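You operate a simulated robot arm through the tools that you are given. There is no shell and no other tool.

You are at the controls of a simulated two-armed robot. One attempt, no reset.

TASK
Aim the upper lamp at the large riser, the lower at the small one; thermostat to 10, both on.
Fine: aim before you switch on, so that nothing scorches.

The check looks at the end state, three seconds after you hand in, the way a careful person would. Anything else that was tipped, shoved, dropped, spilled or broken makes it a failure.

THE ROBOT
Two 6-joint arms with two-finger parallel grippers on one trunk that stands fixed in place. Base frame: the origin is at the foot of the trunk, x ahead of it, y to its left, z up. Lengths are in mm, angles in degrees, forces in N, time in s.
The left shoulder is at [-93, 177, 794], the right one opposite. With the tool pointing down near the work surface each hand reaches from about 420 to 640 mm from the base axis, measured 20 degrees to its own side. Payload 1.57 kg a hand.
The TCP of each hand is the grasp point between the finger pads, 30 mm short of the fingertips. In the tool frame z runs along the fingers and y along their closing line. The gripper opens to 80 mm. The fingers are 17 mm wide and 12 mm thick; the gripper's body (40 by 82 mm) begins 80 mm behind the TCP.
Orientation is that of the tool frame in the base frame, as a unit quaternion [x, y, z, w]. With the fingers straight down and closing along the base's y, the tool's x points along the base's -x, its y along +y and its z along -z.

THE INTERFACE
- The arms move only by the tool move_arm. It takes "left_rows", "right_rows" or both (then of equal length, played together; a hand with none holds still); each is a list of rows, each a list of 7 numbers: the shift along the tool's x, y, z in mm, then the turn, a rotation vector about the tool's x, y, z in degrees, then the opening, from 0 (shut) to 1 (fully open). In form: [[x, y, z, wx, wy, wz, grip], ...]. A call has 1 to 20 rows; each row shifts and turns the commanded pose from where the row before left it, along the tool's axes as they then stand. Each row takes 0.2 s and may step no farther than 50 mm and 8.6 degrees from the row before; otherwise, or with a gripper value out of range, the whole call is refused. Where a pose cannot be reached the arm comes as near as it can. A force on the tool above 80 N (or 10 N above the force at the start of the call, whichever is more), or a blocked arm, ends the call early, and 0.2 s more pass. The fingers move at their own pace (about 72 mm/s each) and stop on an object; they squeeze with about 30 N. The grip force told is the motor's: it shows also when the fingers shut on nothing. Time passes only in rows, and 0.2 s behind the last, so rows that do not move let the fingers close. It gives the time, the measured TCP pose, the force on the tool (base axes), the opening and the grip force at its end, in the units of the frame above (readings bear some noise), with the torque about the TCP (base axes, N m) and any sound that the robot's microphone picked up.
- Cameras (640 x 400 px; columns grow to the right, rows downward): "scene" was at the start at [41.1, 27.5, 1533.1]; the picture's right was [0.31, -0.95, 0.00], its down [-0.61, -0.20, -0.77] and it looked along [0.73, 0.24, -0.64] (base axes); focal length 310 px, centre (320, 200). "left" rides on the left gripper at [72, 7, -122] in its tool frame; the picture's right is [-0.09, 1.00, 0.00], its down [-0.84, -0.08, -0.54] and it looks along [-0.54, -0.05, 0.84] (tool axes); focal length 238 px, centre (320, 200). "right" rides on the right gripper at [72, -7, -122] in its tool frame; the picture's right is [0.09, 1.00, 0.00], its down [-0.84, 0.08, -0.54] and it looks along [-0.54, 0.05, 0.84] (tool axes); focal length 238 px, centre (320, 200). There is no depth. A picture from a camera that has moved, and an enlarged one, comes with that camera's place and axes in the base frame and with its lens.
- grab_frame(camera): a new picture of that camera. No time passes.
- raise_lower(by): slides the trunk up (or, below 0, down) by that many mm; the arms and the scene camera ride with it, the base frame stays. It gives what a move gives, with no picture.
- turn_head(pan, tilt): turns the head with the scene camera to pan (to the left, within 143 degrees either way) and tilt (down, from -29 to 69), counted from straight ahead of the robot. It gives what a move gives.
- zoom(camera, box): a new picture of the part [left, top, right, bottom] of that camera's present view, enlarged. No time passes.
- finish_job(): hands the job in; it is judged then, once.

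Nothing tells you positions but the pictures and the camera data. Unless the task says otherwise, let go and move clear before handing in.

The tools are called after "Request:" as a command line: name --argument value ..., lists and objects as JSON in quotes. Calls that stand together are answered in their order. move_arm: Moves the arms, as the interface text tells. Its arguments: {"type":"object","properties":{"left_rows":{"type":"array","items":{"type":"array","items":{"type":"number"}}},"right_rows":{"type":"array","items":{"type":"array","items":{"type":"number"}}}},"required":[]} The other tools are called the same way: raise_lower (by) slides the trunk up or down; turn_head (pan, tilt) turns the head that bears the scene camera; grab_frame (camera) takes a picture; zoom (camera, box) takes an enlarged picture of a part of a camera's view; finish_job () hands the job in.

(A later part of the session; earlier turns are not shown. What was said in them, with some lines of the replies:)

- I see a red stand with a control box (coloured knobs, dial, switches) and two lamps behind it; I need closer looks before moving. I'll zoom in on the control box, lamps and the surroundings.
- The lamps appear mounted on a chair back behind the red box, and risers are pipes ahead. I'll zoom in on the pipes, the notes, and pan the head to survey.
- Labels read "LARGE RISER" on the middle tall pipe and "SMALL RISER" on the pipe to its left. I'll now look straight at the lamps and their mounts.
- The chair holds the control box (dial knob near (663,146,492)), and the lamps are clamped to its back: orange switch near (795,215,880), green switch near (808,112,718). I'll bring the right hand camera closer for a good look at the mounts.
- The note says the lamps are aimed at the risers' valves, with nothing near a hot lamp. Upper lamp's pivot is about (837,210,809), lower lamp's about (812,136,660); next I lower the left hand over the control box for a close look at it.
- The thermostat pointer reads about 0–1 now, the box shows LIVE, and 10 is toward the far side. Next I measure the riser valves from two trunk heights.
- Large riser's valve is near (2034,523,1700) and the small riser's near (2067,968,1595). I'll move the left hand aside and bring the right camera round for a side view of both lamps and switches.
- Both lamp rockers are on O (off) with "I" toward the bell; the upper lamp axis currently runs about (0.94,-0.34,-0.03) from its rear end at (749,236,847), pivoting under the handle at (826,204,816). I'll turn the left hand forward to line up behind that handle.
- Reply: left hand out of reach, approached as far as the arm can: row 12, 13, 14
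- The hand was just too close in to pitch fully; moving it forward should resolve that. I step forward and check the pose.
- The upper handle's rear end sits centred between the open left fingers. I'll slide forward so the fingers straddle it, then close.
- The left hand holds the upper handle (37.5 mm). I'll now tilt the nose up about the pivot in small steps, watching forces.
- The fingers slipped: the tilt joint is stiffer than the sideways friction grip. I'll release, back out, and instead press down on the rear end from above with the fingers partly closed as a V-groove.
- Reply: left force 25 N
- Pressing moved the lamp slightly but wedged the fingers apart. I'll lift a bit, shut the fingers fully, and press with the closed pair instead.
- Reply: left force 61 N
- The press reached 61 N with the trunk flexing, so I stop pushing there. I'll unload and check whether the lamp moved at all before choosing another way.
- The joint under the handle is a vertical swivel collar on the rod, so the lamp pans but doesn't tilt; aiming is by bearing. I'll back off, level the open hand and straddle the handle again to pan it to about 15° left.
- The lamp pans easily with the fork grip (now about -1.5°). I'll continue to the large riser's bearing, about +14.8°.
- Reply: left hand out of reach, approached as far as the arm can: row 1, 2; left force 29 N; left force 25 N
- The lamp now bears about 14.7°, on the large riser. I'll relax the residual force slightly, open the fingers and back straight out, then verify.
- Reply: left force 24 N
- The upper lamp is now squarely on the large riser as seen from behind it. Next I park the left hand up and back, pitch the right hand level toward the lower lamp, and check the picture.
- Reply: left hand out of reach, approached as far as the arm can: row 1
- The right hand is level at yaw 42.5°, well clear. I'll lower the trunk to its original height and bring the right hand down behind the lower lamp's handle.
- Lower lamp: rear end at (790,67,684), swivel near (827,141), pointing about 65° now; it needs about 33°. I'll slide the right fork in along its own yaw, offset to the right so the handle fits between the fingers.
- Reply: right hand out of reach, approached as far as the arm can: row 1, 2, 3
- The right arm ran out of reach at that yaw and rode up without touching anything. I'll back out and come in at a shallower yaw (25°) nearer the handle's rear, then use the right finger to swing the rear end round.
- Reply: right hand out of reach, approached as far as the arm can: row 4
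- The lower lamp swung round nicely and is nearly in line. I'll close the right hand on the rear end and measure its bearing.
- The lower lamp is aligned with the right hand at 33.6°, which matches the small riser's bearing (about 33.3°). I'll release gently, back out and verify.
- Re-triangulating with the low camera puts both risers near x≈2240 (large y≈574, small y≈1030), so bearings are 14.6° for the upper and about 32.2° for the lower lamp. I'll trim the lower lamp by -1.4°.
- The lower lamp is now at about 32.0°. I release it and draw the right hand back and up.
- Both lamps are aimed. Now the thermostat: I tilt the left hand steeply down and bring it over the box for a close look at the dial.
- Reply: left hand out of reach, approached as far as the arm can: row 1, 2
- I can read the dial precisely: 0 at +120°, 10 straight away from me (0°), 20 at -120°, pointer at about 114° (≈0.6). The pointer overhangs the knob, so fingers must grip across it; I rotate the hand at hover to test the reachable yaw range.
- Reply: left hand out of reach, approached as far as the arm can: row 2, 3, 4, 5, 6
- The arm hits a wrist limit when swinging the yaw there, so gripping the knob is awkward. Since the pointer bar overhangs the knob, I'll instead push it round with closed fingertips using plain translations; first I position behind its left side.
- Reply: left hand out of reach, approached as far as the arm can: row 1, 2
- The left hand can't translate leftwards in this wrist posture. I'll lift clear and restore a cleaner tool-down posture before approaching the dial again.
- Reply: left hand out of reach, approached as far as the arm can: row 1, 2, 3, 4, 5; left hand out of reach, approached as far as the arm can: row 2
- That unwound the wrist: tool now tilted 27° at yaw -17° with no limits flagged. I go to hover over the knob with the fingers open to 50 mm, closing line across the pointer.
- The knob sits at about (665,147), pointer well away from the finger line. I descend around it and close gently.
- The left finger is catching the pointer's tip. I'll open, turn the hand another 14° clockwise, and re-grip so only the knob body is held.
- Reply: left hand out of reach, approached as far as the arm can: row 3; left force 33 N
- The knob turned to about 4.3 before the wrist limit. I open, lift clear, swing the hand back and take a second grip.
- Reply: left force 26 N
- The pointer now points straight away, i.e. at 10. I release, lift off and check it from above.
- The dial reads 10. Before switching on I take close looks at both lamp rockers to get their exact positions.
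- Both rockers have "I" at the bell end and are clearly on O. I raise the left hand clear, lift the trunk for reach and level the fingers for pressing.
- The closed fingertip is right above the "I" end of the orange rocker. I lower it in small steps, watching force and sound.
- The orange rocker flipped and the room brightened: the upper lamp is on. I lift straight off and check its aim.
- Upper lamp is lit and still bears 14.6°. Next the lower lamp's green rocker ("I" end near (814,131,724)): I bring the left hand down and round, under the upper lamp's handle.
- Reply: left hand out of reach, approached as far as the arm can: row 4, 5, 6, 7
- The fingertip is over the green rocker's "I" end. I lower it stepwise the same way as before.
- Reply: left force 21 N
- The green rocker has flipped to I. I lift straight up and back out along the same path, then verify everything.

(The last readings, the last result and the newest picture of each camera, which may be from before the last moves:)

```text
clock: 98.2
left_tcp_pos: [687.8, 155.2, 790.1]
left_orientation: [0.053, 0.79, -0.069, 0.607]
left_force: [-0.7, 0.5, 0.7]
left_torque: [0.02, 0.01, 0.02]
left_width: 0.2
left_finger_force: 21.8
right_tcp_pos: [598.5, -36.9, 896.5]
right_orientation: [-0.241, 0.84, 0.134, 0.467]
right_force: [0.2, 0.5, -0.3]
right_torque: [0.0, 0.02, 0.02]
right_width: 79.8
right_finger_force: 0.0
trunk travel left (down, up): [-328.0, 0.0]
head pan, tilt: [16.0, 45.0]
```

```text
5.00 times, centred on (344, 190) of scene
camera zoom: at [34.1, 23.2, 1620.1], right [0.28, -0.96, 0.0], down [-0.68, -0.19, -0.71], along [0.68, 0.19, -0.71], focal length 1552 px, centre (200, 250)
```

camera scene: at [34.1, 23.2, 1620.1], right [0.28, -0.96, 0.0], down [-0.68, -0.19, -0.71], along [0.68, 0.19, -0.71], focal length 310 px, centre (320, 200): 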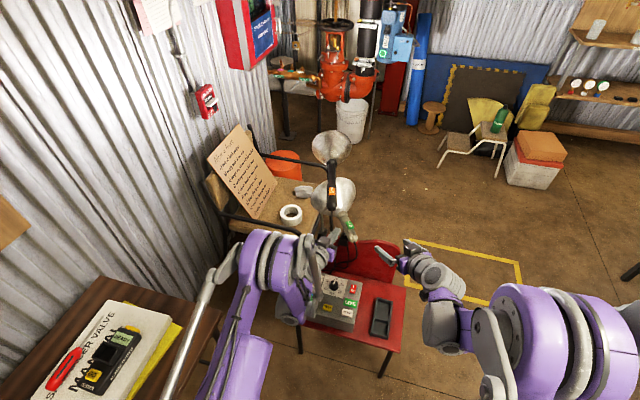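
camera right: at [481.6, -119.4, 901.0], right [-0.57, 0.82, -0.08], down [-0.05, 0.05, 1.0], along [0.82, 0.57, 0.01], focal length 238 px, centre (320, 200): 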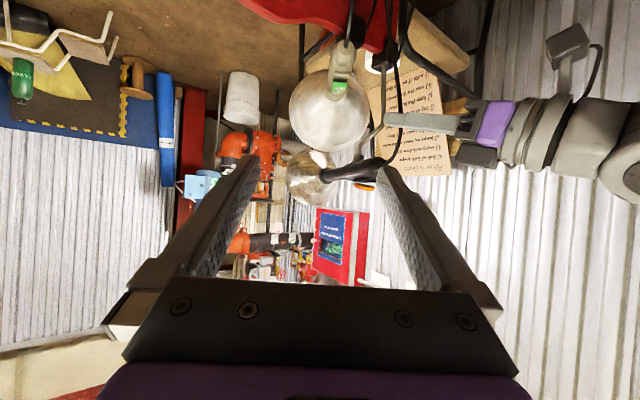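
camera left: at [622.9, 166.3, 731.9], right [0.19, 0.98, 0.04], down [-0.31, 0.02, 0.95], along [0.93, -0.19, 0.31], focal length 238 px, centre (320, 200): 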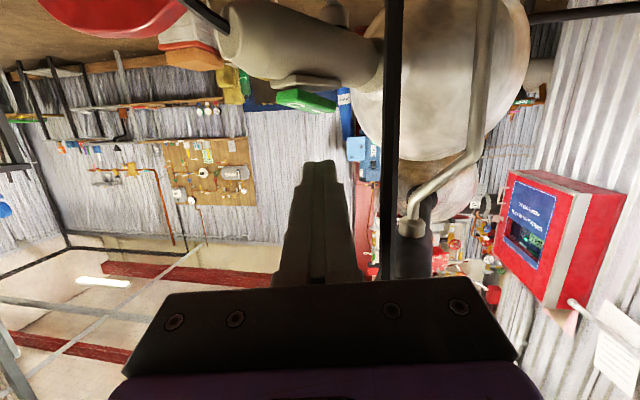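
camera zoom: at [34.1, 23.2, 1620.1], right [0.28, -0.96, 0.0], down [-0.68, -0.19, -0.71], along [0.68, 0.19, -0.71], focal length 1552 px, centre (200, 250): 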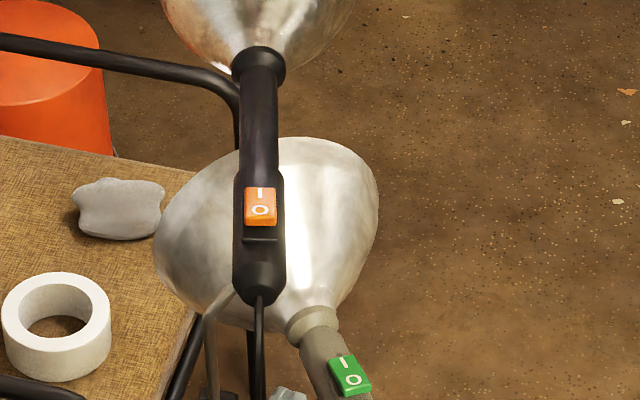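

Request:
move_arm --left_rows '[[-27, 12.2, -17.3, 0, 0, 0, 0.2], [-27, 12.2, -17.3, 0, 0, 0, 0.3], [-27, 12.2, -17.3, 0, 0, 0, 0.3], [-27, 12.2, -17.3, 0, 0, 0, 0.3], [-27, 20, -17.3, 0, 0, 0, 0.3], [-27, 20, -17.3, 0, 0, 0, 0.3]]'

Request:
turn_head --pan 10 --tilt 40

Request:
grab_frame --camera "scene"

Request:
zoom --camera "scene" --box '[240, 110, 400, 210]'

Request:
zoom --camera "right" --box '[270, 40, 430, 140]'

Request:
zoom --camera "scene" --box '[220, 200, 412, 320]'

```text
clock: 99.5
left_tcp_pos: [643.8, 260.6, 969.7]
left_orientation: [0.052, 0.79, -0.069, 0.607]
left_force: [0.0, -0.3, -0.1]
left_torque: [-0.01, -0.01, 0.0]
left_width: 24.3
left_finger_force: 0.0
right_tcp_pos: [597.5, -38.6, 898.2]
right_orientation: [-0.241, 0.84, 0.135, 0.466]
right_force: [-0.5, 0.2, 0.5]
right_torque: [0.02, 0.02, 0.02]
right_width: 79.9
right_finger_force: 0.0
trunk travel left (down, up): [-328.0, 0.0]
head pan, tilt: [16.0, 45.0]
```

```text
clock: 100.2
left_tcp_pos: [644.4, 259.9, 968.4]
left_orientation: [0.051, 0.791, -0.068, 0.606]
left_force: [-0.2, 0.2, 0.8]
left_torque: [-0.02, 0.0, 0.0]
left_width: 23.9
left_finger_force: 0.0
right_tcp_pos: [599.6, -38.3, 896.6]
right_orientation: [-0.241, 0.841, 0.135, 0.466]
right_force: [-0.2, -0.1, -0.4]
right_torque: [0.03, 0.0, 0.03]
right_width: 80.0
right_finger_force: 0.1
trunk travel left (down, up): [-328.0, 0.0]
head pan, tilt: [10.0, 40.0]
```

```text
taken
camera scene: at [40.5, 15.6, 1627.3], right [0.17, -0.98, 0.0], down [-0.63, -0.11, -0.77], along [0.75, 0.13, -0.64], focal length 310 px, centre (320, 200)
```

scene: 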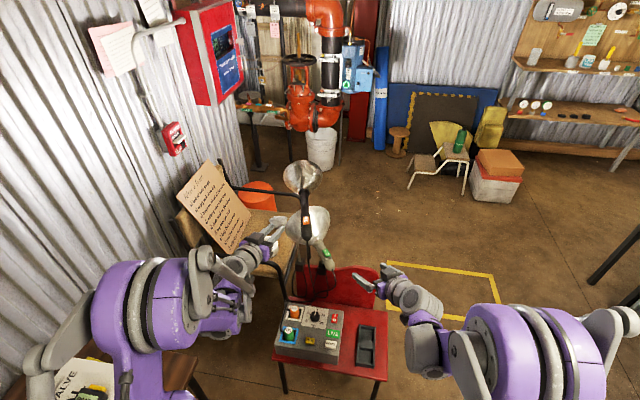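

```text
4.00 times, centred on (320, 160) of scene
camera zoom: at [40.5, 15.6, 1627.3], right [0.17, -0.98, 0.0], down [-0.63, -0.11, -0.77], along [0.75, 0.13, -0.64], focal length 1242 px, centre (320, 360)
```

zoom: 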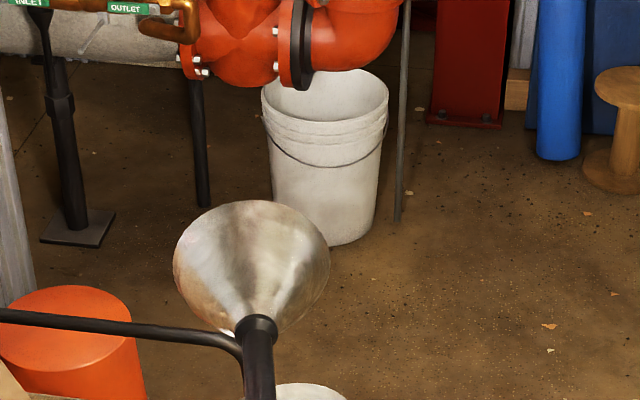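

```text
4.00 times, centred on (350, 90) of right
camera zoom: at [482.2, -119.4, 900.8], right [-0.57, 0.82, -0.08], down [-0.05, 0.05, 1.0], along [0.82, 0.57, 0.01], focal length 953 px, centre (200, 640)
```

zoom: 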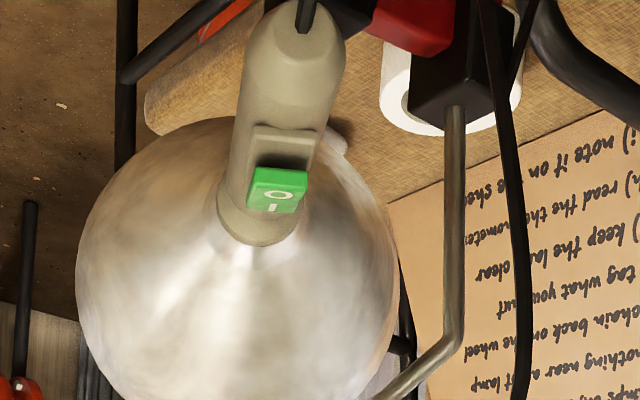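

```text
3.33 times, centred on (316, 260) of scene
camera zoom: at [40.5, 15.6, 1627.3], right [0.17, -0.98, 0.0], down [-0.63, -0.11, -0.77], along [0.75, 0.13, -0.64], focal length 1035 px, centre (333, 0)
```

zoom: 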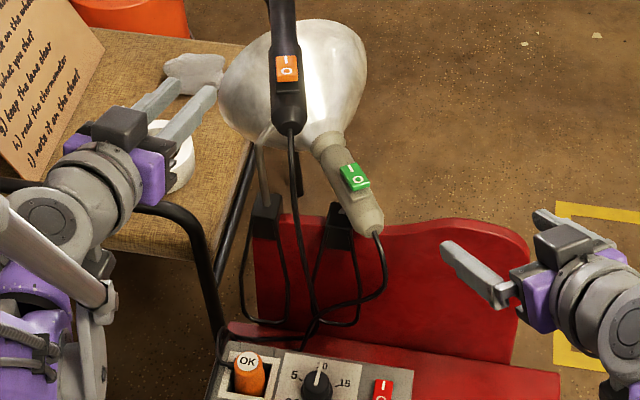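

Request:
turn_head --pan 16 --tilt 45

Request:
zoom --camera "scene" --box '[260, 150, 420, 250]'

Request:
grab_frame --camera "left"

```text
clock: 100.9
left_tcp_pos: [644.2, 259.7, 967.9]
left_orientation: [0.052, 0.791, -0.068, 0.606]
left_force: [-0.2, -0.4, 0.5]
left_torque: [-0.03, -0.03, 0.0]
left_width: 24.0
left_finger_force: 0.0
right_tcp_pos: [598.4, -38.1, 896.5]
right_orientation: [-0.241, 0.84, 0.136, 0.466]
right_force: [-0.1, -0.2, -0.4]
right_torque: [0.01, 0.0, -0.04]
right_width: 80.2
right_finger_force: 0.1
trunk travel left (down, up): [-328.0, 0.0]
head pan, tilt: [16.0, 45.0]
```

```text
4.00 times, centred on (340, 200) of scene
camera zoom: at [34.8, 23.2, 1620.1], right [0.28, -0.96, 0.0], down [-0.68, -0.19, -0.71], along [0.68, 0.19, -0.71], focal length 1242 px, centre (240, 200)
```

zoom: 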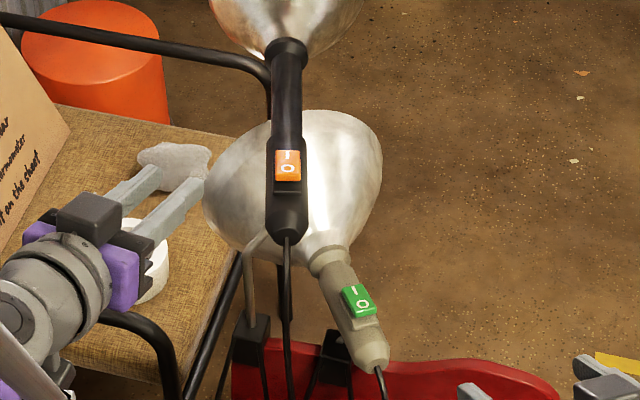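

```text
taken
camera left: at [511.6, 287.6, 930.9], right [0.19, 0.98, 0.04], down [-0.31, 0.02, 0.95], along [0.93, -0.19, 0.31], focal length 238 px, centre (320, 200)
```

left: 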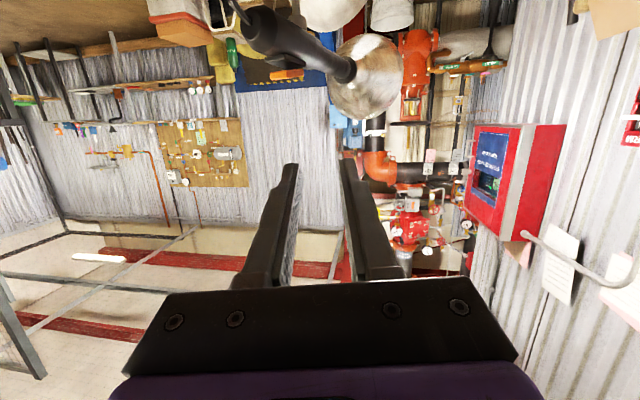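

Both lamps are lit and neither moved when pressed (features match the earlier picture exactly). I'll move both hands well clear and do a final check of dial, switches and aim.

Request:
move_arm --left_rows '[[-20.7, 15.2, -29.2, 0, 0, 0, 0.3], [-20.7, 15.2, -29.2, 0, 0, 0, 0.3], [-20.7, 15.2, -29.2, 0, 0, 0, 0.3]]' --right_rows '[[6.3, -2.8, -35.3, 0, 0, 0, 1], [6.3, -2.8, -35.3, 0, 0, 0, 1], [6.3, -2.8, -35.3, 0, 0, 0, 1]]'

Request:
zoom --camera "scene" --box '[280, 250, 376, 310]'

Request:
zoom --camera "scene" --box '[240, 110, 432, 230]'

Request:
grab_frame --camera "scene"

Request:
grab_frame --camera "right"

```text
clock: 101.7
left_tcp_pos: [583.2, 321.3, 1049.9]
left_orientation: [0.052, 0.79, -0.069, 0.607]
left_force: [-0.2, 0.4, -0.1]
left_torque: [0.01, 0.02, -0.03]
left_width: 24.1
left_finger_force: 0.0
right_tcp_pos: [515.3, -97.0, 937.6]
right_orientation: [-0.241, 0.84, 0.135, 0.467]
right_force: [-0.2, -0.3, -0.3]
right_torque: [-0.01, -0.03, 0.0]
right_width: 79.8
right_finger_force: 0.1
trunk travel left (down, up): [-328.0, 0.0]
head pan, tilt: [16.0, 45.0]
```

```text
6.67 times, centred on (328, 280) of scene
camera zoom: at [32.5, 22.8, 1620.1], right [0.28, -0.96, 0.0], down [-0.68, -0.19, -0.71], along [0.68, 0.2, -0.71], focal length 2069 px, centre (267, -333)
```

zoom: 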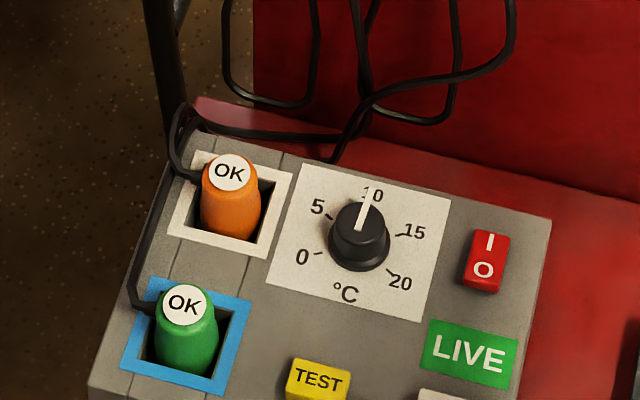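

```text
3.33 times, centred on (336, 170) of scene
camera zoom: at [32.5, 22.8, 1620.1], right [0.28, -0.96, 0.0], down [-0.68, -0.19, -0.71], along [0.68, 0.2, -0.71], focal length 1035 px, centre (267, 300)
```

zoom: 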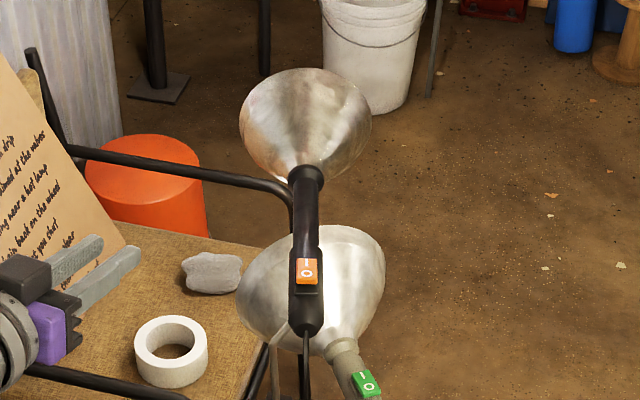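

```text
taken
camera scene: at [32.5, 22.8, 1620.1], right [0.28, -0.96, 0.0], down [-0.68, -0.19, -0.71], along [0.68, 0.2, -0.71], focal length 310 px, centre (320, 200)
```

scene: 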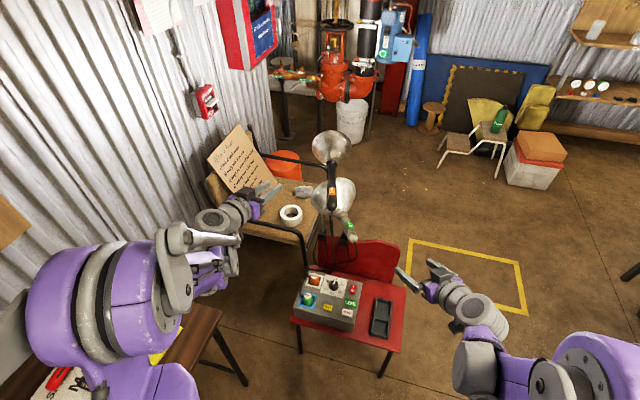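

```text
taken
camera right: at [398.2, -179.0, 940.6], right [-0.57, 0.82, -0.08], down [-0.06, 0.05, 1.0], along [0.82, 0.57, 0.01], focal length 238 px, centre (320, 200)
```

right: 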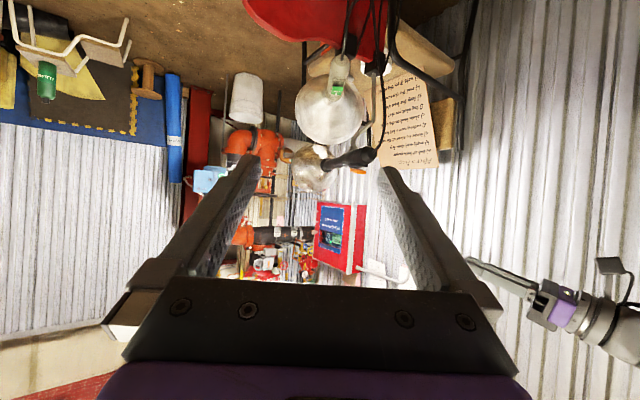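

Request:
turn_head --pan 18 --tilt 8

Request:
grab_frame --camera "scene"

Request:
zoom --camera "scene" --box '[240, 100, 432, 260]'

```text
clock: 102.7
left_tcp_pos: [584.0, 321.9, 1047.4]
left_orientation: [0.052, 0.79, -0.068, 0.607]
left_force: [-0.7, 0.3, 0.4]
left_torque: [-0.01, 0.02, 0.0]
left_width: 23.9
left_finger_force: 0.1
right_tcp_pos: [517.1, -97.3, 935.3]
right_orientation: [-0.242, 0.84, 0.136, 0.466]
right_force: [-0.6, -0.6, -0.5]
right_torque: [0.0, 0.0, 0.0]
right_width: 80.0
right_finger_force: 0.1
trunk travel left (down, up): [-328.0, 0.0]
head pan, tilt: [18.0, 8.0]
```

```text
taken
camera scene: at [44.6, 29.4, 1678.2], right [0.31, -0.95, 0.0], down [-0.13, -0.04, -0.99], along [0.94, 0.31, -0.14], focal length 310 px, centre (320, 200)
```

scene: 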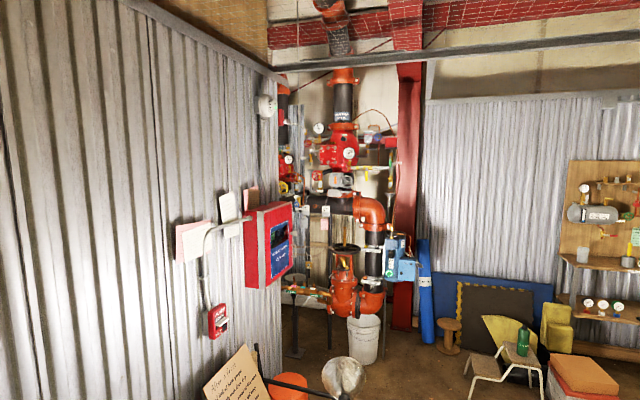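

```text
2.50 times, centred on (336, 180) of scene
camera zoom: at [44.6, 29.4, 1678.2], right [0.31, -0.95, 0.0], down [-0.13, -0.04, -0.99], along [0.94, 0.31, -0.14], focal length 776 px, centre (280, 250)
```

zoom: 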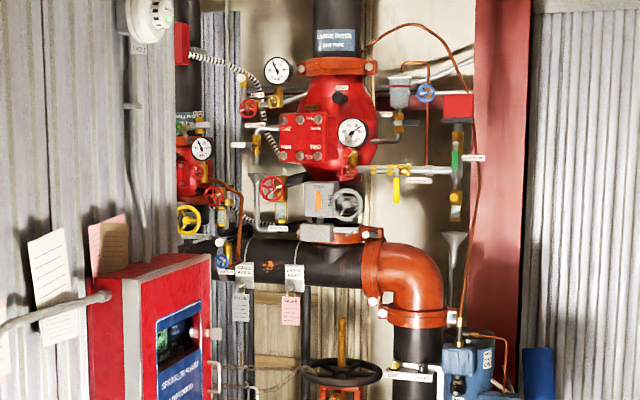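

Both riser valves are now brightly lit. The upper lamp bears about 14.7° on the large riser and the lower about 32° on the small one. The dial reads 10, both rockers are on I, the box still shows LIVE, and both hands are clear with nothing else disturbed. I hand in the job.

Request:
finish_job

```text
The job is handed in.
```

I handed the job in with both lamps aimed and switched on, and the thermostat set to 10. I don't have the check's result.

- **Upper lamp:** it points at the large riser, on a bearing of about 14.7° against a target I measured at 14.6°. I switched it on after aiming.
- **Lower lamp:** it points at the small riser, on a bearing of about 32°, matching the measured target. I switched it on after aiming, and neither lamp moved when its switch was pressed.
- **Thermostat:** the pointer sits at 10, from about 0.6 at the start. The box still shows LIVE.
- **Height of aim:** the lamps only swivel sideways. The upper one did not tilt even at about 61 N, and the lower has the same mount. I aimed both by bearing, so the beams run level, below the valves. In the last picture the valves of both risers are brightly lit.
- **The nearby seat:** the rag and tape roll on it are where they were. The rag lies below and slightly to the side of the lower lamp's beam.

I saw nothing tipped or shoved. Both hands were clear of the lamps and the box at hand-in.
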